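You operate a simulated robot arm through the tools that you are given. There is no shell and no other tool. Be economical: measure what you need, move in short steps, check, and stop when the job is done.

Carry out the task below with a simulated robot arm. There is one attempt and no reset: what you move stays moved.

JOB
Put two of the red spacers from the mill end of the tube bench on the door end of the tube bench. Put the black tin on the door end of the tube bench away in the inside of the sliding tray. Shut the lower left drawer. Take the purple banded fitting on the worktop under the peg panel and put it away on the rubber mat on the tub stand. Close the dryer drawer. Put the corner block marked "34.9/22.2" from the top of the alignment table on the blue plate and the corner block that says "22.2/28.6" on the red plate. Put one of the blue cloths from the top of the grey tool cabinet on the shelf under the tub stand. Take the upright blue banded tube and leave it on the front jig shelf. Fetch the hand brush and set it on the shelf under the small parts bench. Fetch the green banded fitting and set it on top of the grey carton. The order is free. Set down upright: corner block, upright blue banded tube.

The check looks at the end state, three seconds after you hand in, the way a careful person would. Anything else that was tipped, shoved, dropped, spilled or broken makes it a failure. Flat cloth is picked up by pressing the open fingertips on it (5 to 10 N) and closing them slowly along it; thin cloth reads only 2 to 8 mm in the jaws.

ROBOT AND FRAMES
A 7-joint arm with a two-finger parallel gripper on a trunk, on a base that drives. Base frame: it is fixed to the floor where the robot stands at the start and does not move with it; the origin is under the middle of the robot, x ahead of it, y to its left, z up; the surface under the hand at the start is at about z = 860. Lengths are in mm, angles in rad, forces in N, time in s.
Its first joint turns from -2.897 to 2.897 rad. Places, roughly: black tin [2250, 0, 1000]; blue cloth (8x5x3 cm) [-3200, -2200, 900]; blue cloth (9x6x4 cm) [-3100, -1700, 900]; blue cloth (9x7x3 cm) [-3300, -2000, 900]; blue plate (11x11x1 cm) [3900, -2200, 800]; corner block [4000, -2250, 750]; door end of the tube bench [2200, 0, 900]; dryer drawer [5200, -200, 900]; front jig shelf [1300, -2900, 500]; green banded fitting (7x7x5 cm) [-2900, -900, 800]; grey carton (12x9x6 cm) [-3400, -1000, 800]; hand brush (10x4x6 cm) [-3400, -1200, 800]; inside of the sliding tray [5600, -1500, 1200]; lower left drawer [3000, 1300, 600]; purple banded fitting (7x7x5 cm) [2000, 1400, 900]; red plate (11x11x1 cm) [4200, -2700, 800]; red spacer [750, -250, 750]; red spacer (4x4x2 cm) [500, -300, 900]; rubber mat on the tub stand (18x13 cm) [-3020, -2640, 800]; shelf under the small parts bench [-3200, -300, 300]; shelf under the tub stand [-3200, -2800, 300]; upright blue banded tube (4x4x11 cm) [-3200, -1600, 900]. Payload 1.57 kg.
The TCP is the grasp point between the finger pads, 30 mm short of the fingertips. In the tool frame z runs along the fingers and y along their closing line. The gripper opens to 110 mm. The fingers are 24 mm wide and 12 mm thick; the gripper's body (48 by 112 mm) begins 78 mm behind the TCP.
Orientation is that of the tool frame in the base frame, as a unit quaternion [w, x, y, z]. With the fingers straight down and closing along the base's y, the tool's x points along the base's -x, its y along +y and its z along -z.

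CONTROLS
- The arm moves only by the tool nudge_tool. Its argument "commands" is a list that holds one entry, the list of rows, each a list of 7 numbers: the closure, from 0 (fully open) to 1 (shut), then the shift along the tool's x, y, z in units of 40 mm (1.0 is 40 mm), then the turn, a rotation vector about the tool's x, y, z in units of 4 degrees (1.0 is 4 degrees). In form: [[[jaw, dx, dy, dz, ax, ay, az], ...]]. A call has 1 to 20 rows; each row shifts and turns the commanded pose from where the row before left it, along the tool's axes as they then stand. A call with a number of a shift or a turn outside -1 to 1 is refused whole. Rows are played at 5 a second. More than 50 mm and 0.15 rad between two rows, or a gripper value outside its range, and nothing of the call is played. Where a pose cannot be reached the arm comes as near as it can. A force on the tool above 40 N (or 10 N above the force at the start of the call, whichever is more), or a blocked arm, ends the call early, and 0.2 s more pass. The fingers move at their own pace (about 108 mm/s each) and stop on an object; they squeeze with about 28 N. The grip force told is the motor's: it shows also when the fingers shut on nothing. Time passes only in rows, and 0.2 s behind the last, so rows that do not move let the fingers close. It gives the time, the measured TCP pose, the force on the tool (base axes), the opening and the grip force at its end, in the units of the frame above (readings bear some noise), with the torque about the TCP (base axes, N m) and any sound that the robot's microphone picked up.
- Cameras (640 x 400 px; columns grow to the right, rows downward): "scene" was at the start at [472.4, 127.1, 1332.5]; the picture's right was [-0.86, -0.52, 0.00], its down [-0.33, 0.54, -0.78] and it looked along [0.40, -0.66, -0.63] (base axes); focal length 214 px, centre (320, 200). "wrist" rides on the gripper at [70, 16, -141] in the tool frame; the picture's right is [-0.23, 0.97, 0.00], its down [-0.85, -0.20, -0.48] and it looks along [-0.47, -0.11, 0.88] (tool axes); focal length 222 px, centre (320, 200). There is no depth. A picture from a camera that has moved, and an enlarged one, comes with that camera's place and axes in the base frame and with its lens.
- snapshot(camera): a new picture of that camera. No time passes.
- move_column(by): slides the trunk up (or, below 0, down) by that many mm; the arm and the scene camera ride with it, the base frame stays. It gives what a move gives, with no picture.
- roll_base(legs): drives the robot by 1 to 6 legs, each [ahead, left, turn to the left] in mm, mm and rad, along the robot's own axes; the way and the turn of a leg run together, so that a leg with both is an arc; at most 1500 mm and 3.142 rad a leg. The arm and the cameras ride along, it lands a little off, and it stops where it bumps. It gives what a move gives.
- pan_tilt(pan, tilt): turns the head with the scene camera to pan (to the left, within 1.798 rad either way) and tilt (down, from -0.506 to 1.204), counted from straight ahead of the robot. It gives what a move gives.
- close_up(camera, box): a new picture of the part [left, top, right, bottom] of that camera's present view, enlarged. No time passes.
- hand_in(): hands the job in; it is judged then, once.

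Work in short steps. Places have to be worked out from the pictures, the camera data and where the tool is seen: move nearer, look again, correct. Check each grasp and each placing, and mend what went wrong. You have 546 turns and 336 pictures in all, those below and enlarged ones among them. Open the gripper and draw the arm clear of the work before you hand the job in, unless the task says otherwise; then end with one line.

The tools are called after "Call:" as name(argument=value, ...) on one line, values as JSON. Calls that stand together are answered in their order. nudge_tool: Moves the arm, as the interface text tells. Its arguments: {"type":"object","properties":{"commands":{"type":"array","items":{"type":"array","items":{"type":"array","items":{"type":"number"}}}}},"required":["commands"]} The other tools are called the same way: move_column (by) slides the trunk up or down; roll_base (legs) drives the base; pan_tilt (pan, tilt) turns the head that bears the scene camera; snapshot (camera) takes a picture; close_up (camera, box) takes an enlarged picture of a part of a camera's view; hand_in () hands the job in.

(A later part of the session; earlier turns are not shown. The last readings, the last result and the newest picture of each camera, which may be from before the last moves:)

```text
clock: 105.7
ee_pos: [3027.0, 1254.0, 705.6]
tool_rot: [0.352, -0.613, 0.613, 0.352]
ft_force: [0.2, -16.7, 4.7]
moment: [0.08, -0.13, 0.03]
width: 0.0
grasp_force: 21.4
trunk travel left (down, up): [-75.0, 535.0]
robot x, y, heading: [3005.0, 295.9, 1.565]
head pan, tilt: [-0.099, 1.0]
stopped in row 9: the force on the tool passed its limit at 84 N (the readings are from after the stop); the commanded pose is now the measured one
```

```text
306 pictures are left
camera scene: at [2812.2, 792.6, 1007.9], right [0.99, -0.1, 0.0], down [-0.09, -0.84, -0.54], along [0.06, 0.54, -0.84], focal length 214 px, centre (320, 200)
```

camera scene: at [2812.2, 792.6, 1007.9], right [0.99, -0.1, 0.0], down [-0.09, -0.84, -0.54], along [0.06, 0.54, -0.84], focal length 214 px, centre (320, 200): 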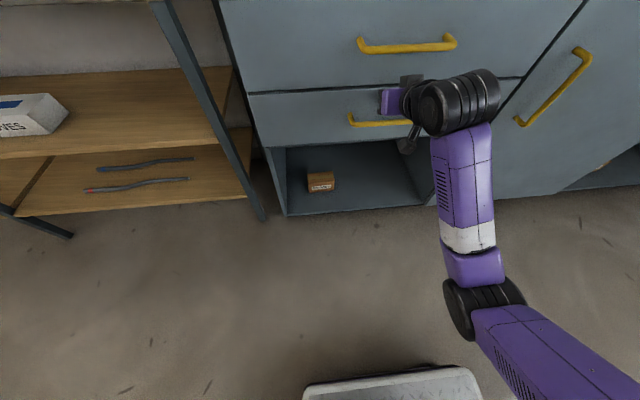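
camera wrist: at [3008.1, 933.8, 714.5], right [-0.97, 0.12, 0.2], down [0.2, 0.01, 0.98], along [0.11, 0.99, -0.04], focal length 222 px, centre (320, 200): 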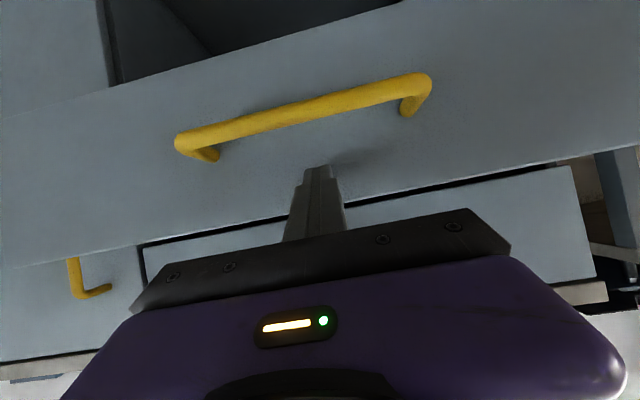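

The drawer is flush. I retreat, turn the tool back to vertical and raise the trunk.

Call:
nudge_tool(commands=[[[1, 0.5, 0, -0.866, 0, 0, 0], [1, 0.5, 0, -0.866, 0, 0, 0], [1, 0.5, 0, -0.866, 0, 0, 0], [1, 0.5, 0, -0.866, 0, 0, 0], [0, 0, 0, 0, 0, 1, 0], [0, 0, 0, 0, 0, 1, 0], [0, 0, 0, 0, 0, 1, 0], [0, 0, 0, 0, 0, 1, 0], [0, 0, 0, 0, 0, 1, 0], [0, 0, 0, 0, 0, 1, 0], [0, 0, 0, 0, 0, 1, 0], [0, 0, 0, 0, 0, 1, 0], [0, 0, 0, 0, 0, 1, 0], [0, 0, 0, 0, 0, 1, 0], [0, 0, 0, 0, 0, 1, 0], [0, 0, 0, 0, 0, 1, 0], [0, 0, 0, 0, 0, 1, 0], [0, 0, 0, 0, 0, 1, 0], [0, 0, 0, 0, 0, 1, 0]]])

Call:
move_column(by=300)

Call:
snapshot(camera="scene")

```text
clock: 109.7
ee_pos: [3026.8, 1095.2, 705.3]
tool_rot: [-0.003, -0.706, 0.709, -0.003]
ft_force: [-0.3, 0.6, -0.3]
moment: [-0.01, -0.04, 0.01]
width: 110.0
grasp_force: 0.0
out of reach, approached as far as the arm can: row 8, 9
trunk travel left (down, up): [-75.0, 535.0]
robot x, y, heading: [2997.3, 294.9, 1.572]
head pan, tilt: [-0.099, 1.0]
```

```text
clock: 112.7
ee_pos: [3027.4, 1095.4, 1005.1]
tool_rot: [-0.002, -0.707, 0.707, -0.003]
ft_force: [0.0, 0.3, 0.7]
moment: [-0.01, -0.01, -0.03]
width: 110.0
grasp_force: 0.1
trunk travel left (down, up): [-375.0, 235.0]
robot x, y, heading: [3002.1, 297.4, 1.566]
head pan, tilt: [-0.099, 1.0]
```

```text
305 pictures are left
camera scene: at [2812.3, 793.2, 1307.5], right [0.99, -0.1, 0.0], down [-0.09, -0.84, -0.54], along [0.06, 0.54, -0.84], focal length 214 px, centre (320, 200)
```

scene: 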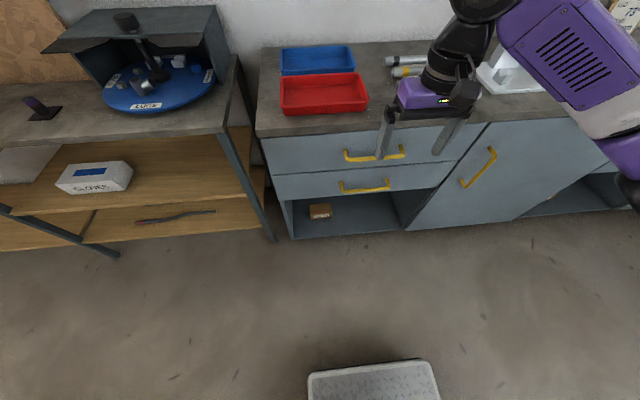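

Drawer shut and untouched otherwise. Next the tin: I raise the hand, turn to face the bench end.

Call:
nudge_tool(commands=[[[0, 0.5, 0, -0.8, 0, 0, 0], [0, 0.5, 0, -0.8, 0, 0, 0], [0, 0.5, 0, -0.8, 0, 0, 0], [0, 0.5, 0, -0.8, 0, 0, 0]]])

Call:
roll_base(legs=[[0, 0, 1.571], [0, 250, 0]])

Call:
pan_tilt(pan=0.1, tilt=0.9)

Call:
snapshot(camera="scene")

Call:
snapshot(camera="wrist")

```text
clock: 113.7
ee_pos: [3024.6, 1016.5, 1136.0]
tool_rot: [-0.003, -0.706, 0.708, -0.002]
ft_force: [-0.8, 0.3, 0.1]
moment: [-0.02, 0.01, 0.01]
width: 110.3
grasp_force: 0.0
trunk travel left (down, up): [-375.0, 235.0]
robot x, y, heading: [2999.5, 296.9, 1.563]
head pan, tilt: [-0.099, 1.0]
```

```text
clock: 119.4
ee_pos: [2283.9, 57.7, 1135.7]
tool_rot: [0.0, 1.0, 0.006, 0.004]
ft_force: [-0.3, -0.1, -0.6]
moment: [-0.02, 0.0, 0.01]
width: 110.0
grasp_force: 0.1
trunk travel left (down, up): [-375.0, 235.0]
robot x, y, heading: [3006.5, 43.9, -3.124]
head pan, tilt: [-0.099, 1.0]
```

```text
clock: 120.1
ee_pos: [2285.1, 57.6, 1136.5]
tool_rot: [0.0, 1.0, 0.006, 0.004]
ft_force: [-0.1, 0.6, -0.3]
moment: [-0.02, 0.03, 0.02]
width: 109.9
grasp_force: 0.1
trunk travel left (down, up): [-375.0, 235.0]
robot x, y, heading: [3005.5, 47.4, -3.127]
head pan, tilt: [0.099, 0.901]
```

```text
304 pictures are left
camera scene: at [2507.3, -167.1, 1314.8], right [-0.11, 0.99, 0.0], down [0.78, 0.09, -0.62], along [-0.62, -0.07, -0.78], focal length 214 px, centre (320, 200)
```

scene: 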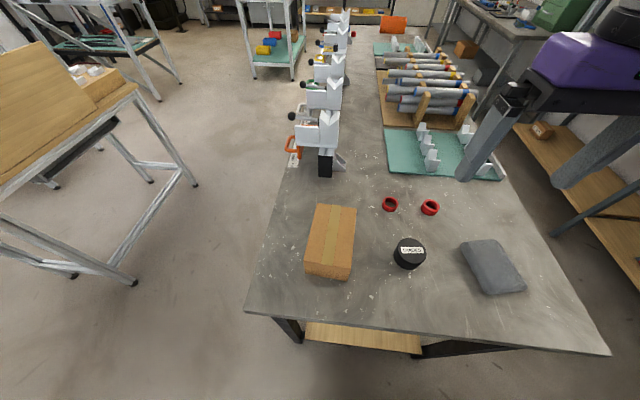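

```text
303 pictures are left
camera wrist: at [2352.2, 42.7, 1276.5], right [-0.21, -0.98, 0.0], down [-0.86, 0.19, 0.47], along [-0.46, 0.1, -0.88], focal length 222 px, centre (320, 200)
```

wrist: 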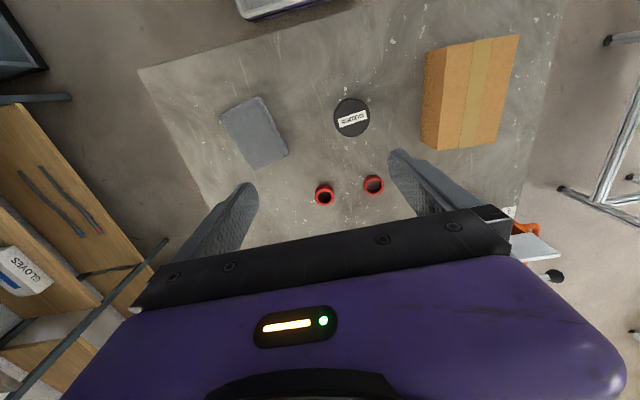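

Tin at about (2288,4), 62 mm wide. I move over and down to it with the hand open to 85 mm.

Call:
nudge_tool(commands=[[[0.2, 0.04, 0.67, 0.5, 0, 0, 0], [0.2, 0.04, 0.67, 0.5, 0, 0, 0], [0.2, 0, 0, 1, 0, 0, 0], [0.2, 0, 0, 1, 0, 0, 0], [0.2, 0, 0, 1, 0, 0, 0], [0.2, 0, 0, 0.5, 0, 0, 0]]])

Call:
snapshot(camera="wrist")

```text
clock: 121.5
ee_pos: [2288.1, 1.9, 955.1]
tool_rot: [0.0, 1.0, 0.007, 0.004]
ft_force: [0.7, 0.5, -0.9]
moment: [0.02, -0.01, 0.03]
width: 88.0
grasp_force: 0.0
trunk travel left (down, up): [-375.0, 235.0]
robot x, y, heading: [3005.7, 47.1, -3.133]
head pan, tilt: [0.099, 0.901]
```

```text
302 pictures are left
camera wrist: at [2356.2, -12.1, 1095.5], right [-0.21, -0.98, 0.0], down [-0.86, 0.19, 0.47], along [-0.46, 0.1, -0.88], focal length 222 px, centre (320, 200)
```

wrist: 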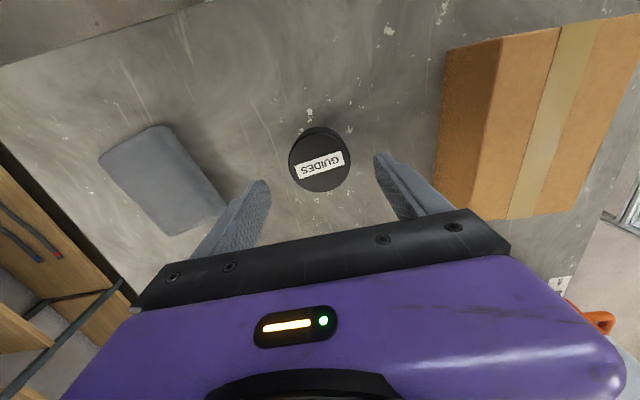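

Centred. Descend, close and lift.

Call:
nudge_tool(commands=[[[0.2, 0, 0, 0.7, 0, 0, 0], [0.2, 0, 0, 0.7, 0, 0, 0], [0.2, 0, 0, 0, 0, 0, 0], [0.4, 0, 0, 0, 0, 0, 0], [1, 0, 0, 0, 0, 0, 0], [1, 0, 0, 0, 0, 0, 0]]])

Call:
nudge_tool(commands=[[[1, 0, 0, -1, 0, 0, 0], [1, 0, 0, -1, 0, 0, 0], [1, 0, 0, -1, 0, 0, 0], [1, 0, 0, -1, 0, 0, 0], [1, 0, 0, -1, 0, 0, 0], [1, 0, 0, -1, 0, 0, 0]]])

Call:
snapshot(camera="wrist")

```text
clock: 122.9
ee_pos: [2289.3, 3.5, 899.2]
tool_rot: [-0.001, 1.0, 0.006, 0.004]
ft_force: [-0.2, -0.8, 0.2]
moment: [0.03, 0.01, 0.02]
width: 58.5
grasp_force: 27.6
trunk travel left (down, up): [-375.0, 235.0]
robot x, y, heading: [3003.9, 44.2, -3.129]
head pan, tilt: [0.099, 0.901]
```

```text
clock: 124.3
ee_pos: [2290.7, 6.3, 1140.0]
tool_rot: [0.0, 1.0, 0.007, 0.003]
ft_force: [0.1, -0.2, -0.9]
moment: [0.0, -0.01, -0.01]
width: 58.6
grasp_force: 27.9
trunk travel left (down, up): [-375.0, 235.0]
robot x, y, heading: [3003.1, 45.3, -3.127]
head pan, tilt: [0.099, 0.901]
```

```text
301 pictures are left
camera wrist: at [2358.3, -8.9, 1281.2], right [-0.21, -0.98, 0.0], down [-0.86, 0.19, 0.47], along [-0.46, 0.1, -0.88], focal length 222 px, centre (320, 200)
```

wrist: 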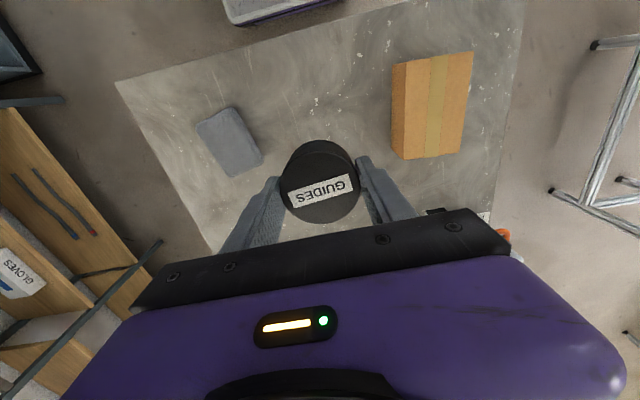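

Tin held (58.6 mm). I turn around toward +x and look at the far area.

Call:
roll_base(legs=[[100, 0, 0], [-100, 0, 0], [0, 0, -3.13]])

Call:
pan_tilt(pan=-0.3, tilt=0.3)

Call:
snapshot(camera="scene")

Call:
pan_tilt(pan=-1.2, tilt=0.3)

Call:
snapshot(camera="scene")

```text
clock: 133.6
ee_pos: [3723.2, 72.4, 1140.9]
tool_rot: [-0.004, 0.003, 1.0, 0.0]
ft_force: [-0.4, -0.5, -1.7]
moment: [0.01, -0.02, 0.02]
width: 58.5
grasp_force: 28.0
trunk travel left (down, up): [-375.0, 235.0]
robot x, y, heading: [3005.9, 47.1, -0.01]
head pan, tilt: [0.099, 0.901]
```

```text
clock: 134.6
ee_pos: [3722.1, 71.7, 1141.0]
tool_rot: [-0.004, 0.002, 1.0, 0.001]
ft_force: [0.3, -0.3, -1.2]
moment: [0.01, -0.04, 0.0]
width: 58.3
grasp_force: 28.0
trunk travel left (down, up): [-375.0, 235.0]
robot x, y, heading: [3004.7, 44.4, -0.006]
head pan, tilt: [-0.3, 0.3]
```

```text
300 pictures are left
camera scene: at [3525.1, 215.1, 1367.0], right [-0.3, -0.95, 0.0], down [-0.28, 0.09, -0.95], along [0.91, -0.29, -0.3], focal length 214 px, centre (320, 200)
```

scene: 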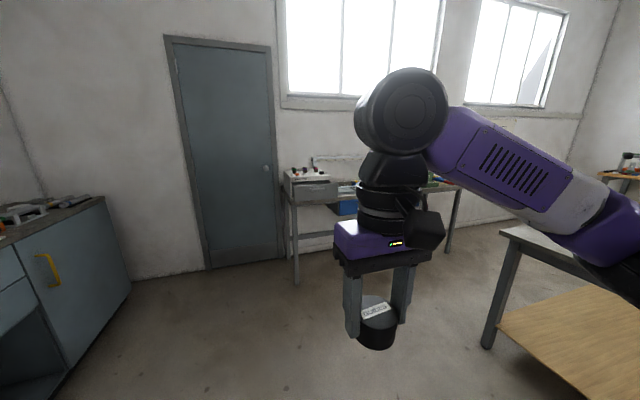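

```text
clock: 135.8
ee_pos: [3722.5, 72.3, 1140.1]
tool_rot: [-0.003, 0.002, 1.0, 0.0]
ft_force: [0.3, -0.6, -1.3]
moment: [0.01, 0.05, 0.01]
width: 58.5
grasp_force: 28.2
trunk travel left (down, up): [-375.0, 235.0]
robot x, y, heading: [3009.1, 50.1, -0.01]
head pan, tilt: [-1.201, 0.3]
```

```text
299 pictures are left
camera scene: at [3469.3, 156.1, 1367.0], right [-0.93, -0.36, 0.0], down [-0.11, 0.28, -0.96], along [0.34, -0.89, -0.3], focal length 214 px, centre (320, 200)
```

scene: 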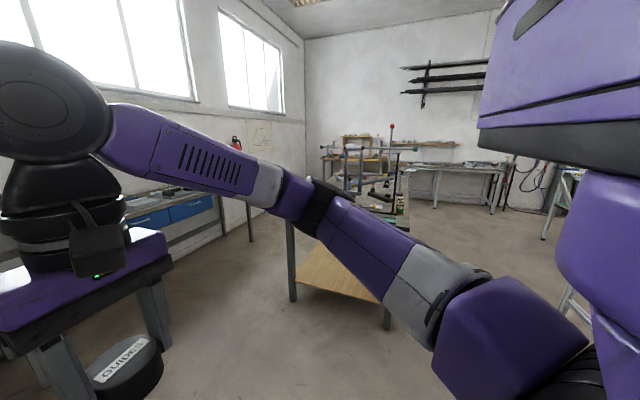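

Wall bench with dryer is ahead at x≳5100. I drive nearer and look.

Call:
roll_base(legs=[[1150, 0, 0]])

Call:
pan_tilt(pan=-0.75, tilt=0.35)

Call:
snapshot(camera="scene")

Call:
pan_tilt(pan=0.15, tilt=0.5)

Call:
snapshot(camera="scene")

```text
clock: 141.6
ee_pos: [4865.9, 47.1, 1141.1]
tool_rot: [-0.003, 0.009, 1.0, 0.0]
ft_force: [0.3, 0.1, -1.5]
moment: [0.02, 0.04, 0.02]
width: 58.4
grasp_force: 27.6
trunk travel left (down, up): [-375.0, 235.0]
robot x, y, heading: [4147.1, 29.0, -0.017]
head pan, tilt: [-1.201, 0.3]
```

```text
clock: 142.5
ee_pos: [4865.4, 45.7, 1140.3]
tool_rot: [-0.003, 0.01, 1.0, 0.0]
ft_force: [0.8, 0.3, -1.3]
moment: [0.02, 0.0, 0.01]
width: 58.3
grasp_force: 27.9
trunk travel left (down, up): [-375.0, 235.0]
robot x, y, heading: [4149.8, 31.3, -0.021]
head pan, tilt: [-0.75, 0.351]
```

```text
298 pictures are left
camera scene: at [4648.4, 156.7, 1362.3], right [-0.7, -0.72, 0.0], down [-0.25, 0.24, -0.94], along [0.67, -0.66, -0.34], focal length 214 px, centre (320, 200)
```

scene: 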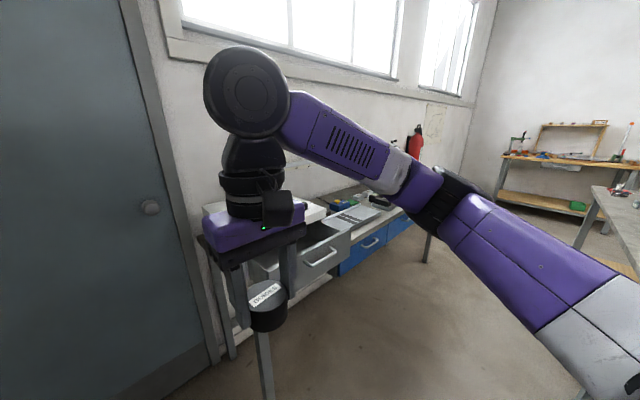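

```text
clock: 143.7
ee_pos: [4865.1, 47.5, 1139.6]
tool_rot: [-0.004, 0.01, 1.0, 0.001]
ft_force: [0.5, 0.8, -2.0]
moment: [0.02, -0.03, 0.01]
width: 58.5
grasp_force: 28.1
trunk travel left (down, up): [-375.0, 235.0]
robot x, y, heading: [4150.5, 29.1, -0.02]
head pan, tilt: [0.15, 0.499]
```

```text
297 pictures are left
camera scene: at [4671.9, 233.4, 1348.6], right [0.13, -0.99, 0.0], down [-0.47, -0.06, -0.88], along [0.87, 0.11, -0.48], focal length 214 px, centre (320, 200)
```

scene: 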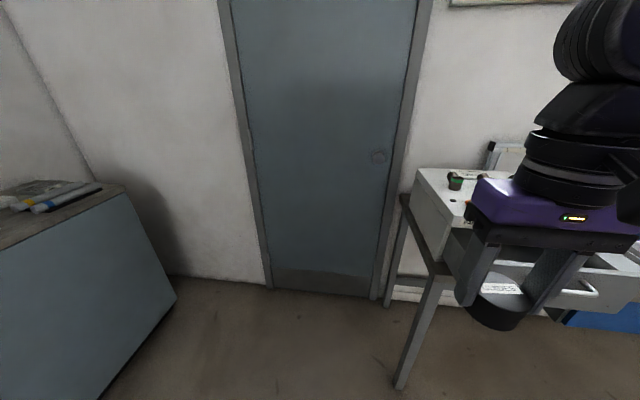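

The dryer is at the bench's near end with its drawer open. I raise and retract the arm, then drive along the bench front to view the sliding tray.

Call:
nudge_tool(commands=[[[1, 0.7, 0, -0.8, 0, 0, 0], [1, 0.7, 0, -0.8, 0, 0, 0], [1, 0.6, 0, -0.8, 0, 0, 0], [1, 0, 0, -0.6, 0, 0, 0]]])

Call:
roll_base(legs=[[450, 0, 0.015], [0, -750, 0]])

Call:
pan_tilt(pan=-0.9, tilt=0.35)

Call:
snapshot(camera="scene")

Call:
pan_tilt(pan=0.2, tilt=0.55)

Call:
snapshot(camera="scene")

```text
clock: 144.7
ee_pos: [4784.7, 45.2, 1263.0]
tool_rot: [-0.003, 0.01, 1.0, 0.0]
ft_force: [-0.2, -0.3, -2.2]
moment: [-0.01, 0.02, 0.0]
width: 58.5
grasp_force: 28.3
trunk travel left (down, up): [-375.0, 235.0]
robot x, y, heading: [4150.0, 26.6, -0.02]
head pan, tilt: [0.15, 0.499]
```

```text
clock: 151.1
ee_pos: [5240.3, -676.4, 1261.6]
tool_rot: [-0.003, -0.004, 1.0, 0.0]
ft_force: [0.0, 0.2, -1.8]
moment: [-0.01, -0.02, 0.0]
width: 58.6
grasp_force: 28.0
trunk travel left (down, up): [-375.0, 235.0]
robot x, y, heading: [4605.3, -708.5, 0.009]
head pan, tilt: [0.15, 0.499]
```

```text
clock: 152.3
ee_pos: [5238.3, -676.1, 1261.7]
tool_rot: [-0.003, -0.004, 1.0, 0.0]
ft_force: [-0.5, -0.5, -1.4]
moment: [0.03, 0.01, -0.02]
width: 58.5
grasp_force: 27.3
trunk travel left (down, up): [-375.0, 235.0]
robot x, y, heading: [4606.6, -715.0, 0.005]
head pan, tilt: [-0.901, 0.351]
```

```text
296 pictures are left
camera scene: at [5089.1, -579.8, 1362.3], right [-0.78, -0.63, 0.0], down [-0.22, 0.27, -0.94], along [0.59, -0.73, -0.34], focal length 214 px, centre (320, 200)
```

scene: 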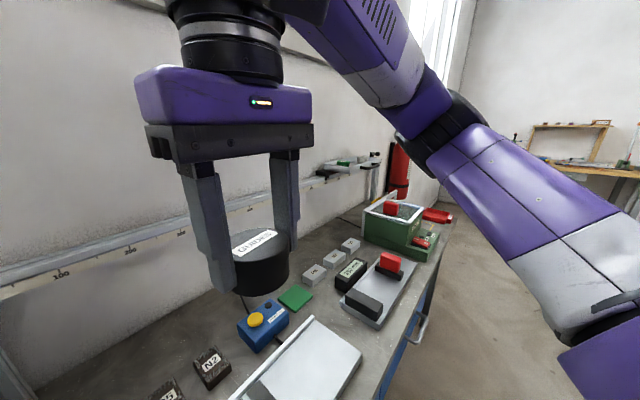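

```text
clock: 153.7
ee_pos: [5240.0, -677.0, 1263.2]
tool_rot: [-0.003, -0.004, 1.0, 0.0]
ft_force: [0.1, 0.7, -2.0]
moment: [-0.02, -0.03, -0.03]
width: 58.7
grasp_force: 28.3
trunk travel left (down, up): [-375.0, 235.0]
robot x, y, heading: [4604.8, -709.6, 0.006]
head pan, tilt: [0.201, 0.55]
```

```text
295 pictures are left
camera scene: at [5118.6, -488.8, 1344.1], right [0.21, -0.98, 0.0], down [-0.51, -0.11, -0.85], along [0.83, 0.18, -0.52], focal length 214 px, centre (320, 200)
```

scene: 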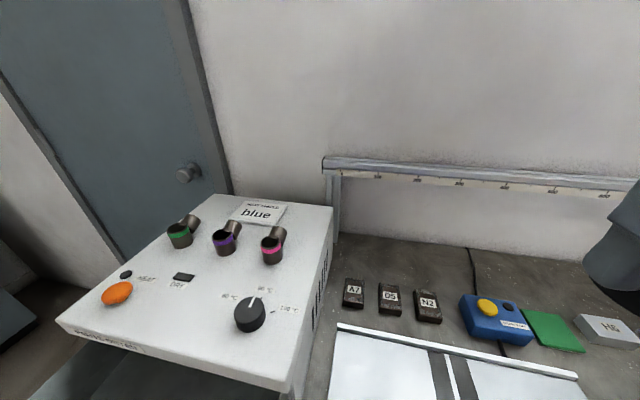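

The tray runs on a wall rail farther right. I advance 90 mm and slide right to y≈-1300.

Call:
roll_base(legs=[[90, 0, 0], [0, -560, 0]])

Call:
pan_tilt(pan=-0.4, tilt=0.45)

Call:
snapshot(camera="scene")

Call:
snapshot(camera="wrist")

```text
clock: 157.7
ee_pos: [5332.8, -1255.2, 1261.9]
tool_rot: [-0.003, 0.001, 1.0, 0.0]
ft_force: [0.0, 0.4, -2.1]
moment: [0.0, 0.0, -0.02]
width: 58.6
grasp_force: 27.9
trunk travel left (down, up): [-375.0, 235.0]
robot x, y, heading: [4700.3, -1286.2, 0.001]
head pan, tilt: [0.201, 0.55]
```

```text
clock: 158.7
ee_pos: [5332.9, -1254.5, 1261.7]
tool_rot: [-0.004, 0.001, 1.0, -0.001]
ft_force: [-0.3, 0.1, -1.1]
moment: [0.03, 0.0, 0.01]
width: 58.7
grasp_force: 28.1
trunk travel left (down, up): [-375.0, 235.0]
robot x, y, heading: [4697.9, -1284.1, 0.004]
head pan, tilt: [-0.4, 0.45]
```

```text
294 pictures are left
camera scene: at [5210.1, -1119.9, 1353.1], right [-0.39, -0.92, 0.0], down [-0.4, 0.17, -0.9], along [0.83, -0.35, -0.44], focal length 214 px, centre (320, 200)
```

scene: 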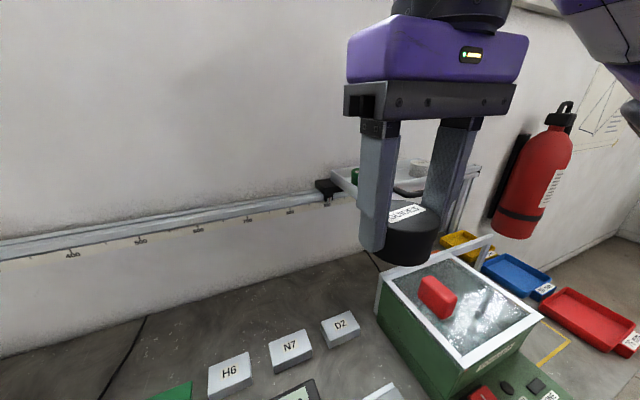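

```text
293 pictures are left
camera wrist: at [5262.1, -1238.5, 1402.6], right [0.23, 0.97, 0.0], down [0.86, -0.2, 0.47], along [0.46, -0.11, -0.88], focal length 222 px, centre (320, 200)
```

wrist: 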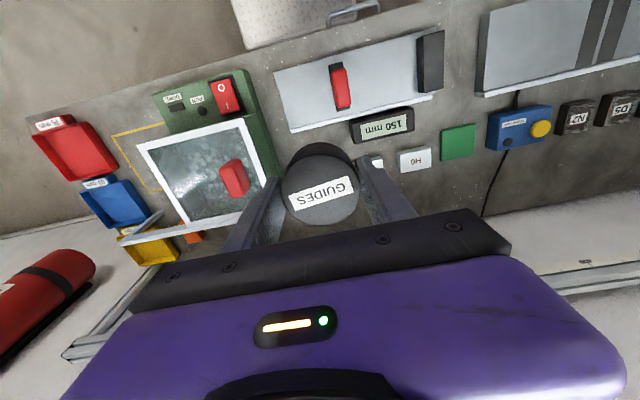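

The tray spans about y -1305…-1635 at z≈1200. I raise the trunk for a view down into it.

Call:
move_column(by=200)

Call:
pan_tilt(pan=-0.6, tilt=0.75)

Call:
snapshot(camera="scene")

```text
clock: 160.8
ee_pos: [5332.3, -1254.9, 1461.9]
tool_rot: [-0.003, 0.001, 1.0, 0.0]
ft_force: [1.0, -0.7, -1.3]
moment: [0.03, -0.01, 0.01]
width: 58.4
grasp_force: 28.2
trunk travel left (down, up): [-575.0, 35.0]
robot x, y, heading: [4697.8, -1282.2, -0.004]
head pan, tilt: [-0.4, 0.45]
```

```text
clock: 161.6
ee_pos: [5331.9, -1255.7, 1463.3]
tool_rot: [-0.004, 0.001, 1.0, 0.0]
ft_force: [0.2, 0.4, -1.1]
moment: [0.01, -0.05, -0.01]
width: 58.3
grasp_force: 28.0
trunk travel left (down, up): [-575.0, 35.0]
robot x, y, heading: [4696.2, -1279.6, 0.003]
head pan, tilt: [-0.6, 0.75]
```

```text
292 pictures are left
camera scene: at [5193.8, -1131.0, 1526.7], right [-0.57, -0.82, 0.0], down [-0.56, 0.39, -0.73], along [0.6, -0.42, -0.68], focal length 214 px, centre (320, 200)
```

scene: 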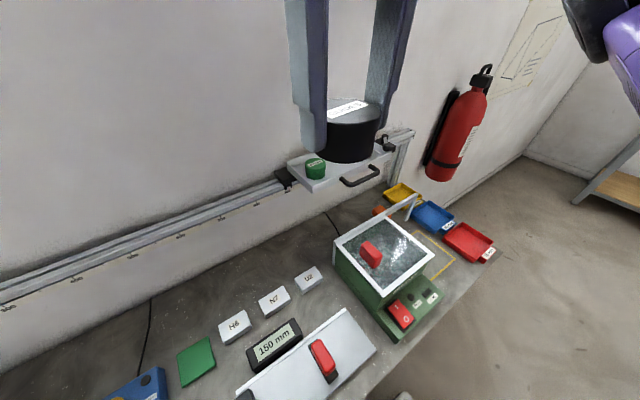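

I slide right 200 mm and look again, with the hand pulled aside.

Call:
roll_base(legs=[[0, -220, 0]])

Call:
pan_tilt(pan=-0.15, tilt=0.75)

Call:
snapshot(camera="scene")

Call:
snapshot(camera="wrist")

```text
clock: 163.3
ee_pos: [5331.6, -1470.3, 1462.8]
tool_rot: [-0.002, 0.0, 1.0, -0.001]
ft_force: [0.1, 0.5, -2.8]
moment: [-0.02, -0.01, 0.02]
width: 58.5
grasp_force: 27.7
trunk travel left (down, up): [-575.0, 35.0]
robot x, y, heading: [4694.7, -1498.0, 0.001]
head pan, tilt: [-0.6, 0.75]
```

```text
clock: 164.2
ee_pos: [5331.6, -1470.8, 1462.9]
tool_rot: [-0.003, 0.0, 1.0, -0.001]
ft_force: [1.0, -0.4, -1.2]
moment: [-0.01, 0.01, 0.01]
width: 58.4
grasp_force: 28.0
trunk travel left (down, up): [-575.0, 35.0]
robot x, y, heading: [4696.5, -1502.6, 0.002]
head pan, tilt: [-0.15, 0.75]
```

```text
291 pictures are left
camera scene: at [5206.5, -1311.7, 1526.7], right [-0.15, -0.99, 0.0], down [-0.67, 0.1, -0.73], along [0.72, -0.11, -0.68], focal length 214 px, centre (320, 200)
```

scene: 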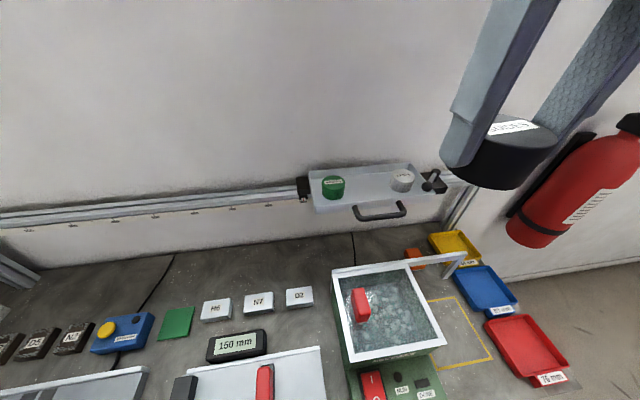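

```text
290 pictures are left
camera wrist: at [5261.5, -1453.3, 1602.6], right [0.23, 0.97, 0.0], down [0.86, -0.2, 0.47], along [0.46, -0.11, -0.88], focal length 222 px, centre (320, 200)
```

wrist: 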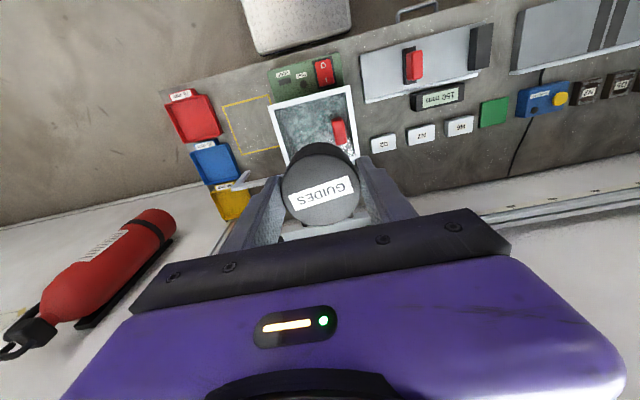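

Triangulating: green tin (5613,-1407), grey tin (5610,-1592), tray floor z≈1168. The gap centre is (5610,-1500). I move over it.

Call:
nudge_tool(commands=[[[1, -1, -0.1, 0, 0, 0, 0], [1, -1, -0.1, 0, 0, 0, 0], [1, -1, -0.1, 0, 0, 0, 0], [1, -1, -0.1, 0, 0, 0, 0], [1, -1, -0.1, 0, 0, 0, 0], [1, -1, -0.1, 0, 0, 0, 0], [1, -0.93, -0.1, 0, 0, 0, 0], [1, 0, 0, 1, 0, 0, 0], [1, 0, 0, 1, 0, 0, 0], [1, 0, 0, 1, 0, 0, 0], [1, 0, 0, 0.6, 0, 0, 0]]])

Call:
snapshot(camera="scene")

Call:
snapshot(camera="wrist")

```text
clock: 166.6
ee_pos: [5609.7, -1502.2, 1315.4]
tool_rot: [-0.002, 0.0, 1.0, -0.001]
ft_force: [0.9, 0.4, -0.9]
moment: [0.0, -0.01, 0.04]
width: 58.5
grasp_force: 27.5
trunk travel left (down, up): [-575.0, 35.0]
robot x, y, heading: [4694.7, -1499.3, -0.001]
head pan, tilt: [-0.15, 0.75]
```

```text
289 pictures are left
camera scene: at [5206.5, -1311.6, 1526.7], right [-0.15, -0.99, 0.0], down [-0.67, 0.1, -0.73], along [0.72, -0.11, -0.68], focal length 214 px, centre (320, 200)
```

scene: 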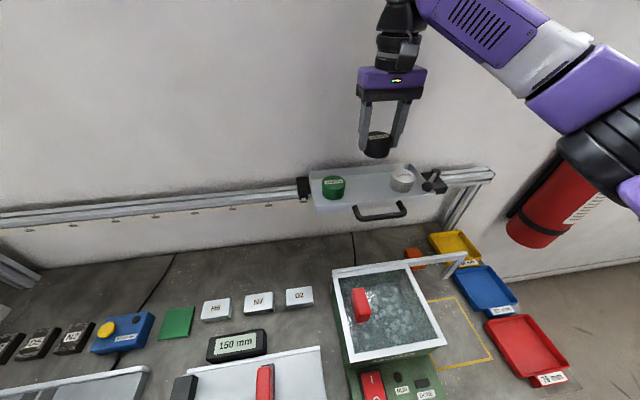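

```text
288 pictures are left
camera wrist: at [5538.3, -1484.2, 1455.5], right [0.23, 0.97, 0.0], down [0.86, -0.2, 0.47], along [0.46, -0.11, -0.88], focal length 222 px, centre (320, 200)
```

wrist: 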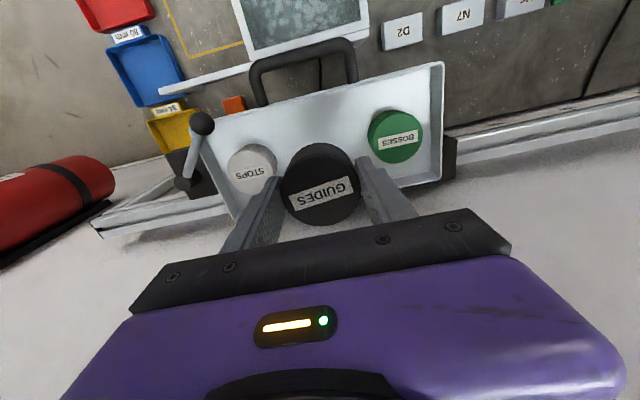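

The gap is confirmed, centred at y≈-1500. I lower the tin into the tray slowly.

Call:
nudge_tool(commands=[[[1, 0, 0, 1, 0, 0, 0], [1, 0, 0, 0.8, 0, 0, 0], [1, 0, 0, 0.5, 0, 0, 0], [1, 0, 0, 0.15, 0, 0, 0], [1, 0, 0, 0.1, 0, 0, 0]]])

Call:
snapshot(camera="scene")

Call:
close_up(camera="scene", box=[290, 110, 450, 230])

```text
clock: 167.8
ee_pos: [5607.3, -1500.1, 1214.2]
tool_rot: [-0.004, -0.001, 1.0, 0.0]
ft_force: [-0.5, 0.8, -1.7]
moment: [-0.01, 0.02, 0.0]
width: 58.3
grasp_force: 27.4
trunk travel left (down, up): [-575.0, 35.0]
robot x, y, heading: [4694.3, -1499.5, 0.002]
head pan, tilt: [-0.15, 0.75]
```

```text
287 pictures are left
camera scene: at [5206.5, -1311.6, 1526.7], right [-0.15, -0.99, 0.0], down [-0.67, 0.1, -0.73], along [0.72, -0.11, -0.68], focal length 214 px, centre (320, 200)
```

scene: 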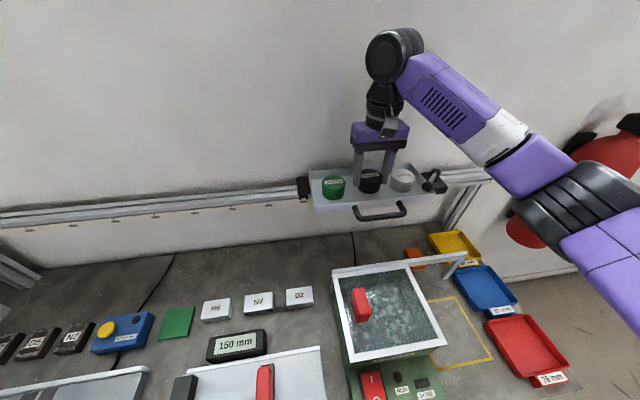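

```text
3.33 times, centred on (370, 170) of scene
camera zoom: at [5206.5, -1311.6, 1526.7], right [-0.15, -0.99, 0.0], down [-0.67, 0.1, -0.73], along [0.72, -0.11, -0.68], focal length 715 px, centre (153, 300)
```

zoom: 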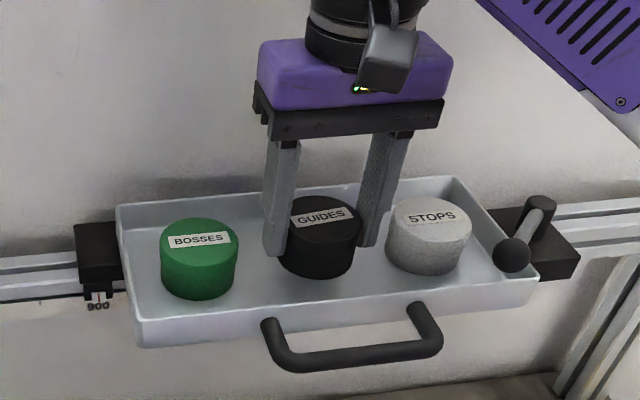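

Nearly down. I lower in 3 mm steps watching for contact force.

Call:
nudge_tool(commands=[[[1, 0, 0, 0.08, 0, 0, 0], [1, 0, 0, 0.08, 0, 0, 0], [1, 0, 0, 0, 0, 0, 0]]])

Call:
close_up(camera="scene", box=[290, 110, 450, 230])

```text
clock: 168.6
ee_pos: [5606.2, -1498.2, 1208.3]
tool_rot: [-0.003, 0.0, 1.0, 0.0]
ft_force: [-0.4, 0.7, -1.2]
moment: [0.03, 0.03, 0.04]
width: 58.3
grasp_force: 27.7
trunk travel left (down, up): [-575.0, 35.0]
robot x, y, heading: [4695.1, -1499.7, -0.002]
head pan, tilt: [-0.15, 0.75]
```

```text
3.33 times, centred on (370, 170) of scene
camera zoom: at [5206.5, -1311.6, 1526.7], right [-0.15, -0.99, 0.0], down [-0.67, 0.1, -0.73], along [0.72, -0.11, -0.68], focal length 715 px, centre (153, 300)
```

zoom: 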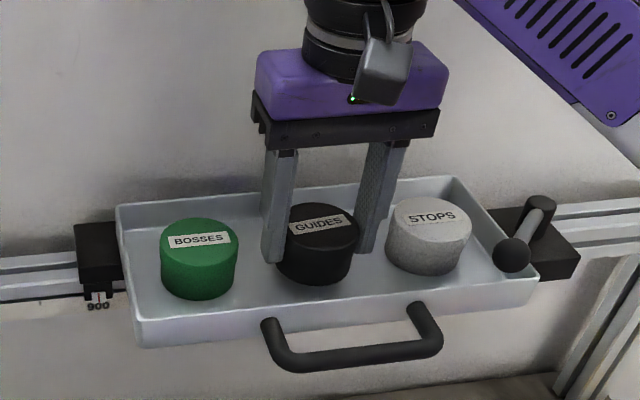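

Call:
nudge_tool(commands=[[[1, 0, 0, 0.06, 0, 0, 0], [1, 0, 0, 0.06, 0, 0, 0], [1, 0, 0, 0, 0, 0, 0]]])

```text
clock: 169.4
ee_pos: [5608.4, -1498.9, 1203.8]
tool_rot: [-0.004, 0.001, 1.0, 0.0]
ft_force: [0.8, 0.5, -0.7]
moment: [0.01, 0.01, 0.03]
width: 58.6
grasp_force: 27.6
trunk travel left (down, up): [-575.0, 35.0]
robot x, y, heading: [4695.4, -1500.5, -0.001]
head pan, tilt: [-0.15, 0.75]
```

Call:
nudge_tool(commands=[[[1, 0, 0, 0.06, 0, 0, 0], [1, 0, 0, 0.06, 0, 0, 0], [1, 0, 0, 0, 0, 0, 0]]])

Call:
close_up(camera="scene", box=[290, 110, 450, 230])

```text
clock: 170.2
ee_pos: [5608.1, -1497.0, 1200.8]
tool_rot: [-0.004, -0.001, 1.0, 0.0]
ft_force: [-0.4, 0.1, -1.8]
moment: [0.0, 0.03, -0.01]
width: 58.4
grasp_force: 28.5
trunk travel left (down, up): [-575.0, 35.0]
robot x, y, heading: [4697.7, -1501.3, 0.002]
head pan, tilt: [-0.15, 0.75]
```

```text
3.33 times, centred on (370, 170) of scene
camera zoom: at [5206.5, -1311.6, 1526.7], right [-0.15, -0.99, 0.0], down [-0.67, 0.1, -0.73], along [0.72, -0.11, -0.68], focal length 715 px, centre (153, 300)
```

zoom: 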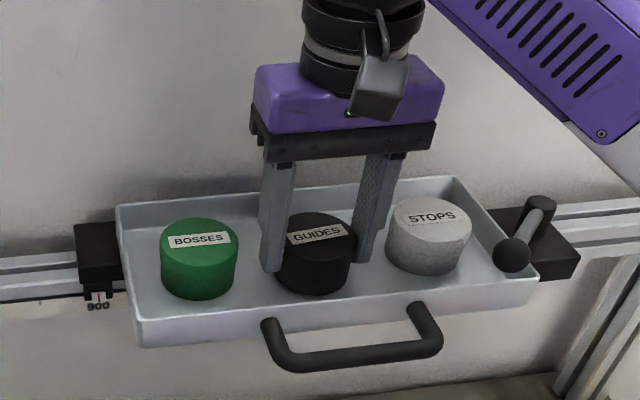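

Call:
nudge_tool(commands=[[[1, 0, 0, 0.06, 0, 0, 0], [1, 0, 0, 0.06, 0, 0, 0], [1, 0, 0, 0.06, 0, 0, 0], [1, 0, 0, 0, 0, 0, 0]]])

```text
clock: 171.2
ee_pos: [5607.1, -1499.4, 1193.4]
tool_rot: [-0.001, 0.0, 1.0, 0.0]
ft_force: [4.2, 1.7, 28.8]
moment: [0.05, -0.18, -0.01]
width: 59.0
grasp_force: 28.0
trunk travel left (down, up): [-575.0, 35.0]
robot x, y, heading: [4697.3, -1494.9, 0.002]
head pan, tilt: [-0.15, 0.75]
```

Contact (29 N). I relieve 3 mm, open slightly to release, and rise straight.

Call:
nudge_tool(commands=[[[1, 0, 0, -0.08, 0, 0, 0], [0.44, 0, 0, 0, 0, 0, 0], [0.4, 0, 0, 0, 0, 0, 0], [0.38, 0, 0, 0, 0, 0, 0], [0.38, 0, 0, 0, 0, 0, 0]]])

Call:
close_up(camera="scene", box=[290, 110, 450, 230])

```text
clock: 172.4
ee_pos: [5607.5, -1498.8, 1194.1]
tool_rot: [-0.003, 0.0, 1.0, 0.0]
ft_force: [0.0, 0.0, 0.1]
moment: [0.0, 0.0, 0.0]
width: 68.1
grasp_force: 0.1
trunk travel left (down, up): [-575.0, 35.0]
robot x, y, heading: [4696.6, -1498.7, -0.006]
head pan, tilt: [-0.15, 0.75]
```

```text
3.33 times, centred on (370, 170) of scene
camera zoom: at [5206.4, -1311.6, 1526.7], right [-0.15, -0.99, 0.0], down [-0.67, 0.1, -0.73], along [0.72, -0.11, -0.68], focal length 715 px, centre (153, 300)
```

zoom: 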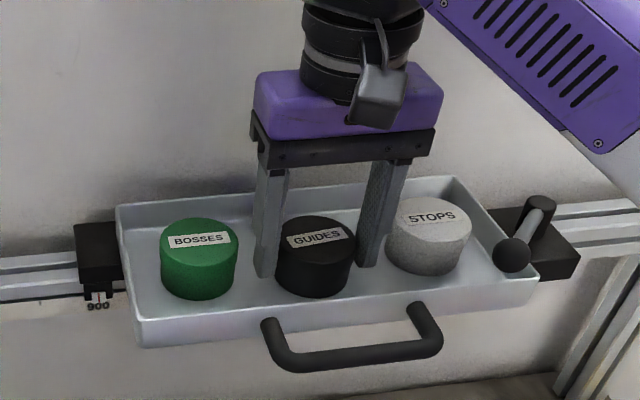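

Released cleanly. Rise and retract.

Call:
nudge_tool(commands=[[[0.38, 0, 0, -0.5, 0, 0, 0], [0.38, 0, 0, -1, 0, 0, 0], [0.38, 0, 0, -1, 0, 0, 0], [0.38, 0, 0, -1, 0, 0, 0], [0.3, 0.8, 0, -0.5, 0, 0, 0], [0.3, 1, 0, 0, 0, 0, 0], [0, 1, 0, 0, 0, 0, 0], [0, 1, 0, 0, 0, 0, 0], [0, 1, 0, 0, 0, 0, 0], [0, 1, 0, 0, 0, 0, 0], [0, 1, 0, 0, 0, 0, 0]]])

Call:
snapshot(camera="scene")

```text
clock: 174.8
ee_pos: [5338.1, -1496.4, 1356.2]
tool_rot: [-0.003, 0.0, 1.0, 0.0]
ft_force: [0.1, -0.3, 0.2]
moment: [-0.01, 0.07, -0.05]
width: 110.0
grasp_force: 0.0
trunk travel left (down, up): [-575.0, 35.0]
robot x, y, heading: [4696.3, -1499.6, 0.003]
head pan, tilt: [-0.15, 0.75]
```

```text
282 pictures are left
camera scene: at [5206.7, -1311.6, 1526.6], right [-0.15, -0.99, 0.0], down [-0.67, 0.1, -0.73], along [0.72, -0.11, -0.68], focal length 214 px, centre (320, 200)
```

scene: 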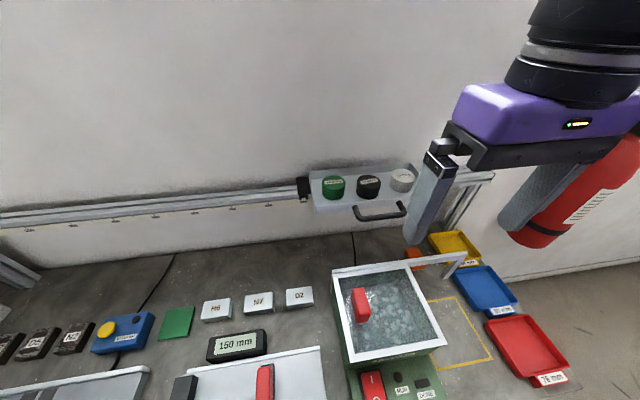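

Tin is in the tray. Now to the dryer drawer: drive left along the bench, back up, and look.

Call:
roll_base(legs=[[0, 900, 0], [-250, 330, 0]])

Call:
move_column(by=-200)

Call:
pan_tilt(pan=-0.3, tilt=0.7)

Call:
snapshot(camera="scene")

Call:
snapshot(camera="wrist")

```text
clock: 181.7
ee_pos: [5089.2, -257.4, 1355.6]
tool_rot: [-0.003, -0.002, 1.0, 0.0]
ft_force: [0.4, 0.3, -0.4]
moment: [0.0, 0.02, 0.01]
width: 110.0
grasp_force: 0.0
trunk travel left (down, up): [-575.0, 35.0]
robot x, y, heading: [4446.2, -258.6, 0.005]
head pan, tilt: [-0.15, 0.75]
```

```text
clock: 183.9
ee_pos: [5087.4, -257.9, 1156.6]
tool_rot: [-0.004, -0.001, 1.0, 0.001]
ft_force: [-0.9, -0.9, 0.2]
moment: [-0.02, -0.02, 0.0]
width: 110.0
grasp_force: 0.1
trunk travel left (down, up): [-375.0, 235.0]
robot x, y, heading: [4443.5, -262.7, -0.002]
head pan, tilt: [-0.15, 0.75]
```

```text
clock: 184.6
ee_pos: [5086.8, -258.0, 1156.4]
tool_rot: [-0.004, -0.002, 1.0, 0.0]
ft_force: [-0.2, -0.4, 0.0]
moment: [0.01, -0.02, 0.01]
width: 109.7
grasp_force: 0.0
trunk travel left (down, up): [-375.0, 235.0]
robot x, y, heading: [4442.6, -261.8, 0.005]
head pan, tilt: [-0.3, 0.7]
```

```text
281 pictures are left
camera scene: at [4954.3, -86.0, 1330.9], right [-0.29, -0.96, 0.0], down [-0.62, 0.19, -0.76], along [0.73, -0.22, -0.64], focal length 214 px, centre (320, 200)
```

scene: 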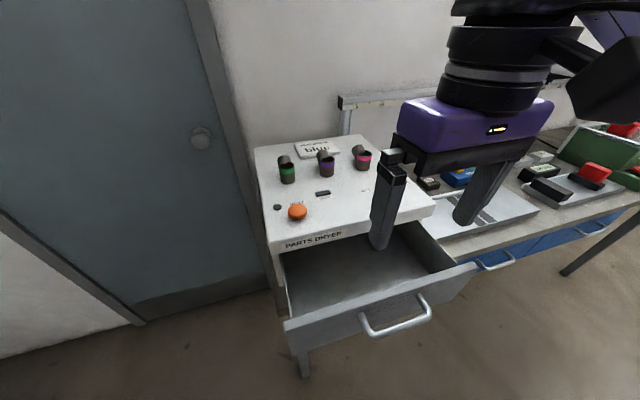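

```text
280 pictures are left
camera wrist: at [5016.9, -241.2, 1297.0], right [0.22, 0.97, 0.0], down [0.86, -0.2, 0.47], along [0.46, -0.11, -0.88], focal length 222 px, centre (320, 200)
```

wrist: 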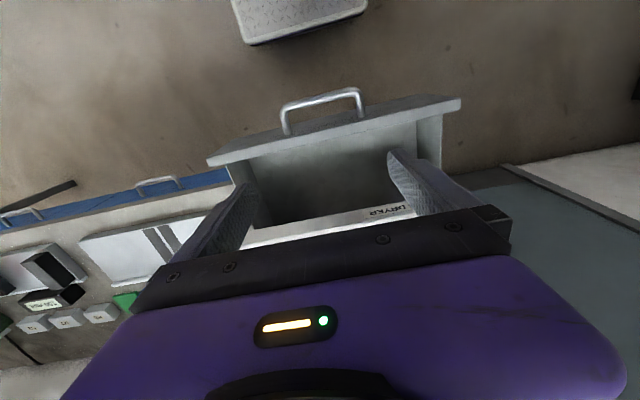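

Drawer face at x≈5088, z 886–970, y -71…-445, centre y≈-258. I back off 210 mm so a 60° tilted push is in reach, then tilt.

Call:
roll_base(legs=[[-210, 0, 0]])

Call:
nudge_tool(commands=[[[1, -1, 0, 0, 0, 0, 0], [1, -1, 0, 0, 0, 0, 0], [1, -1, 0, 0, 0, 0, 0], [1, 0, 0, 0, 0, -1, 0], [1, 0, 0, 0, 0, -1, 0], [1, 0, 0, 0, 0, -1, 0], [1, 0, 0, 0, 0, -1, 0], [1, 0, 0, 0, 0, -1, 0], [1, 0, 0, 0, 0, -1, 0], [1, 0, 0, 0, 0, -1, 0], [1, 0, 0, 0, 0, -1, 0], [1, 0, 0, 0, 0, -1, 0], [1, 0, 0, 0, 0, -1, 0], [1, 0, 0, 0, 0, -1, 0], [1, 0, 0, 0, 0, -1, 0], [1, 0, 0, 0, 0, -1, 0], [1, 0, 0, 0, 0, -1, 0], [1, 0, 0, 0, 0, -1, 0]]])

```text
clock: 186.2
ee_pos: [4878.4, -258.0, 1157.2]
tool_rot: [-0.003, -0.003, 1.0, -0.001]
ft_force: [0.2, 0.3, -0.2]
moment: [0.0, -0.01, 0.01]
width: 110.1
grasp_force: 0.0
trunk travel left (down, up): [-375.0, 235.0]
robot x, y, heading: [4237.1, -264.2, 0.001]
head pan, tilt: [-0.3, 0.7]
```

```text
clock: 190.0
ee_pos: [5023.7, -256.8, 1165.8]
tool_rot: [0.497, -0.003, 0.868, 0.002]
ft_force: [1.1, 0.1, 0.5]
moment: [-0.01, 0.0, 0.03]
width: 0.1
grasp_force: 21.2
out of reach, approached as far as the arm can: row 17, 18
trunk travel left (down, up): [-375.0, 235.0]
robot x, y, heading: [4235.7, -260.6, 0.009]
head pan, tilt: [-0.3, 0.7]
```

Call:
nudge_tool(commands=[[[1, 0.743, 0, 0.43, 0, 0, 0], [1, 0.743, 0, 0.43, 0, 0, 0], [1, 0.743, 0, 0.43, 0, 0, 0], [1, 0.743, 0, 0.43, 0, 0, 0], [1, 0.743, 0, 0.43, 0, 0, 0], [1, 0.743, 0, 0.43, 0, 0, 0]]])

Call:
snapshot(camera="scene")

Call:
snapshot(camera="wrist")

```text
clock: 191.4
ee_pos: [5037.9, -256.7, 979.1]
tool_rot: [0.515, -0.004, 0.857, 0.002]
ft_force: [1.0, 0.8, 8.0]
moment: [0.04, -0.02, 0.06]
width: 0.0
grasp_force: 22.2
out of reach, approached as far as the arm can: row 1, 2
trunk travel left (down, up): [-375.0, 235.0]
robot x, y, heading: [4236.5, -264.4, 0.003]
head pan, tilt: [-0.3, 0.7]
stopped in row 6: the force on the tool passed its limit at 92 N (the readings are from after the stop); the commanded pose is now the measured one
```

```text
279 pictures are left
camera scene: at [4744.8, -85.9, 1331.2], right [-0.29, -0.96, 0.0], down [-0.62, 0.19, -0.77], along [0.73, -0.22, -0.64], focal length 214 px, centre (320, 200)
```

scene: 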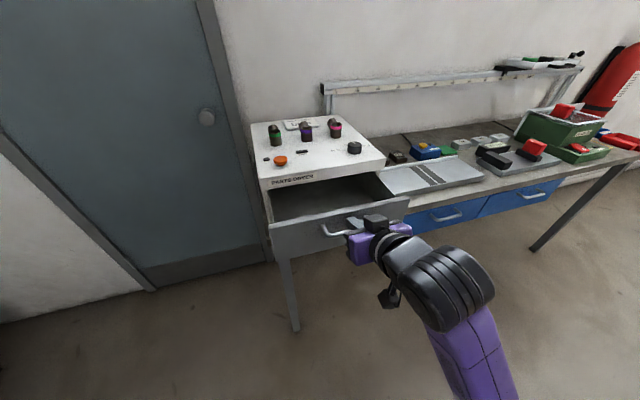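

```text
278 pictures are left
camera wrist: at [4878.2, -240.5, 984.3], right [0.1, 0.98, 0.2], down [-0.02, -0.2, 0.98], along [0.99, -0.1, 0.0], focal length 222 px, centre (320, 200)
```

wrist: 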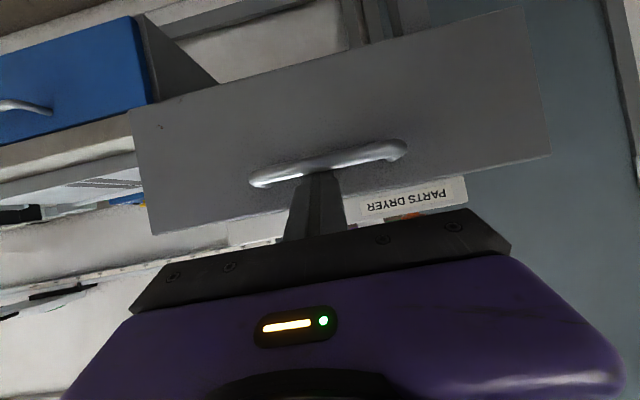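

The tips came down on the handle top; face really spans z 874–990, so contact just above the handle is right. I lift 4 mm and push in +x.

Call:
nudge_tool(commands=[[[1, -0.09, 0, -0.05, 0, 0, 0], [1, -0.235, 0, 0.44, 0, 0, 0], [1, -0.235, 0, 0.44, 0, 0, 0], [1, -0.235, 0, 0.44, 0, 0, 0], [1, -0.235, 0, 0.44, 0, 0, 0]]])

Call:
snapshot(camera="scene")

```text
clock: 192.6
ee_pos: [5117.8, -255.5, 984.8]
tool_rot: [0.513, -0.003, 0.858, 0.001]
ft_force: [-0.3, -0.6, 0.1]
moment: [-0.01, 0.0, -0.02]
width: 0.0
grasp_force: 21.0
trunk travel left (down, up): [-375.0, 235.0]
robot x, y, heading: [4232.8, -261.9, 0.008]
head pan, tilt: [-0.3, 0.7]
```

```text
277 pictures are left
camera scene: at [4745.1, -86.0, 1331.0], right [-0.29, -0.96, 0.0], down [-0.62, 0.19, -0.77], along [0.73, -0.22, -0.64], focal length 214 px, centre (320, 200)
```

scene: 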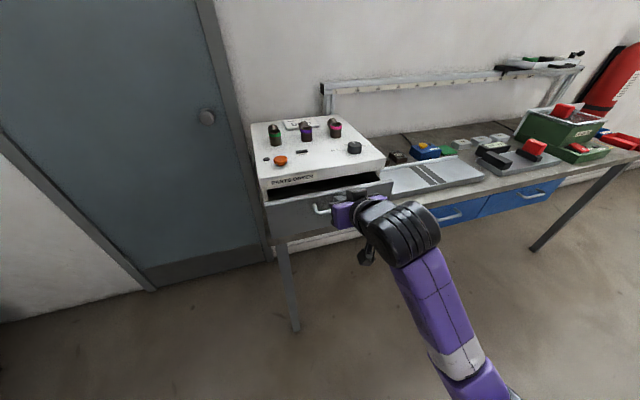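

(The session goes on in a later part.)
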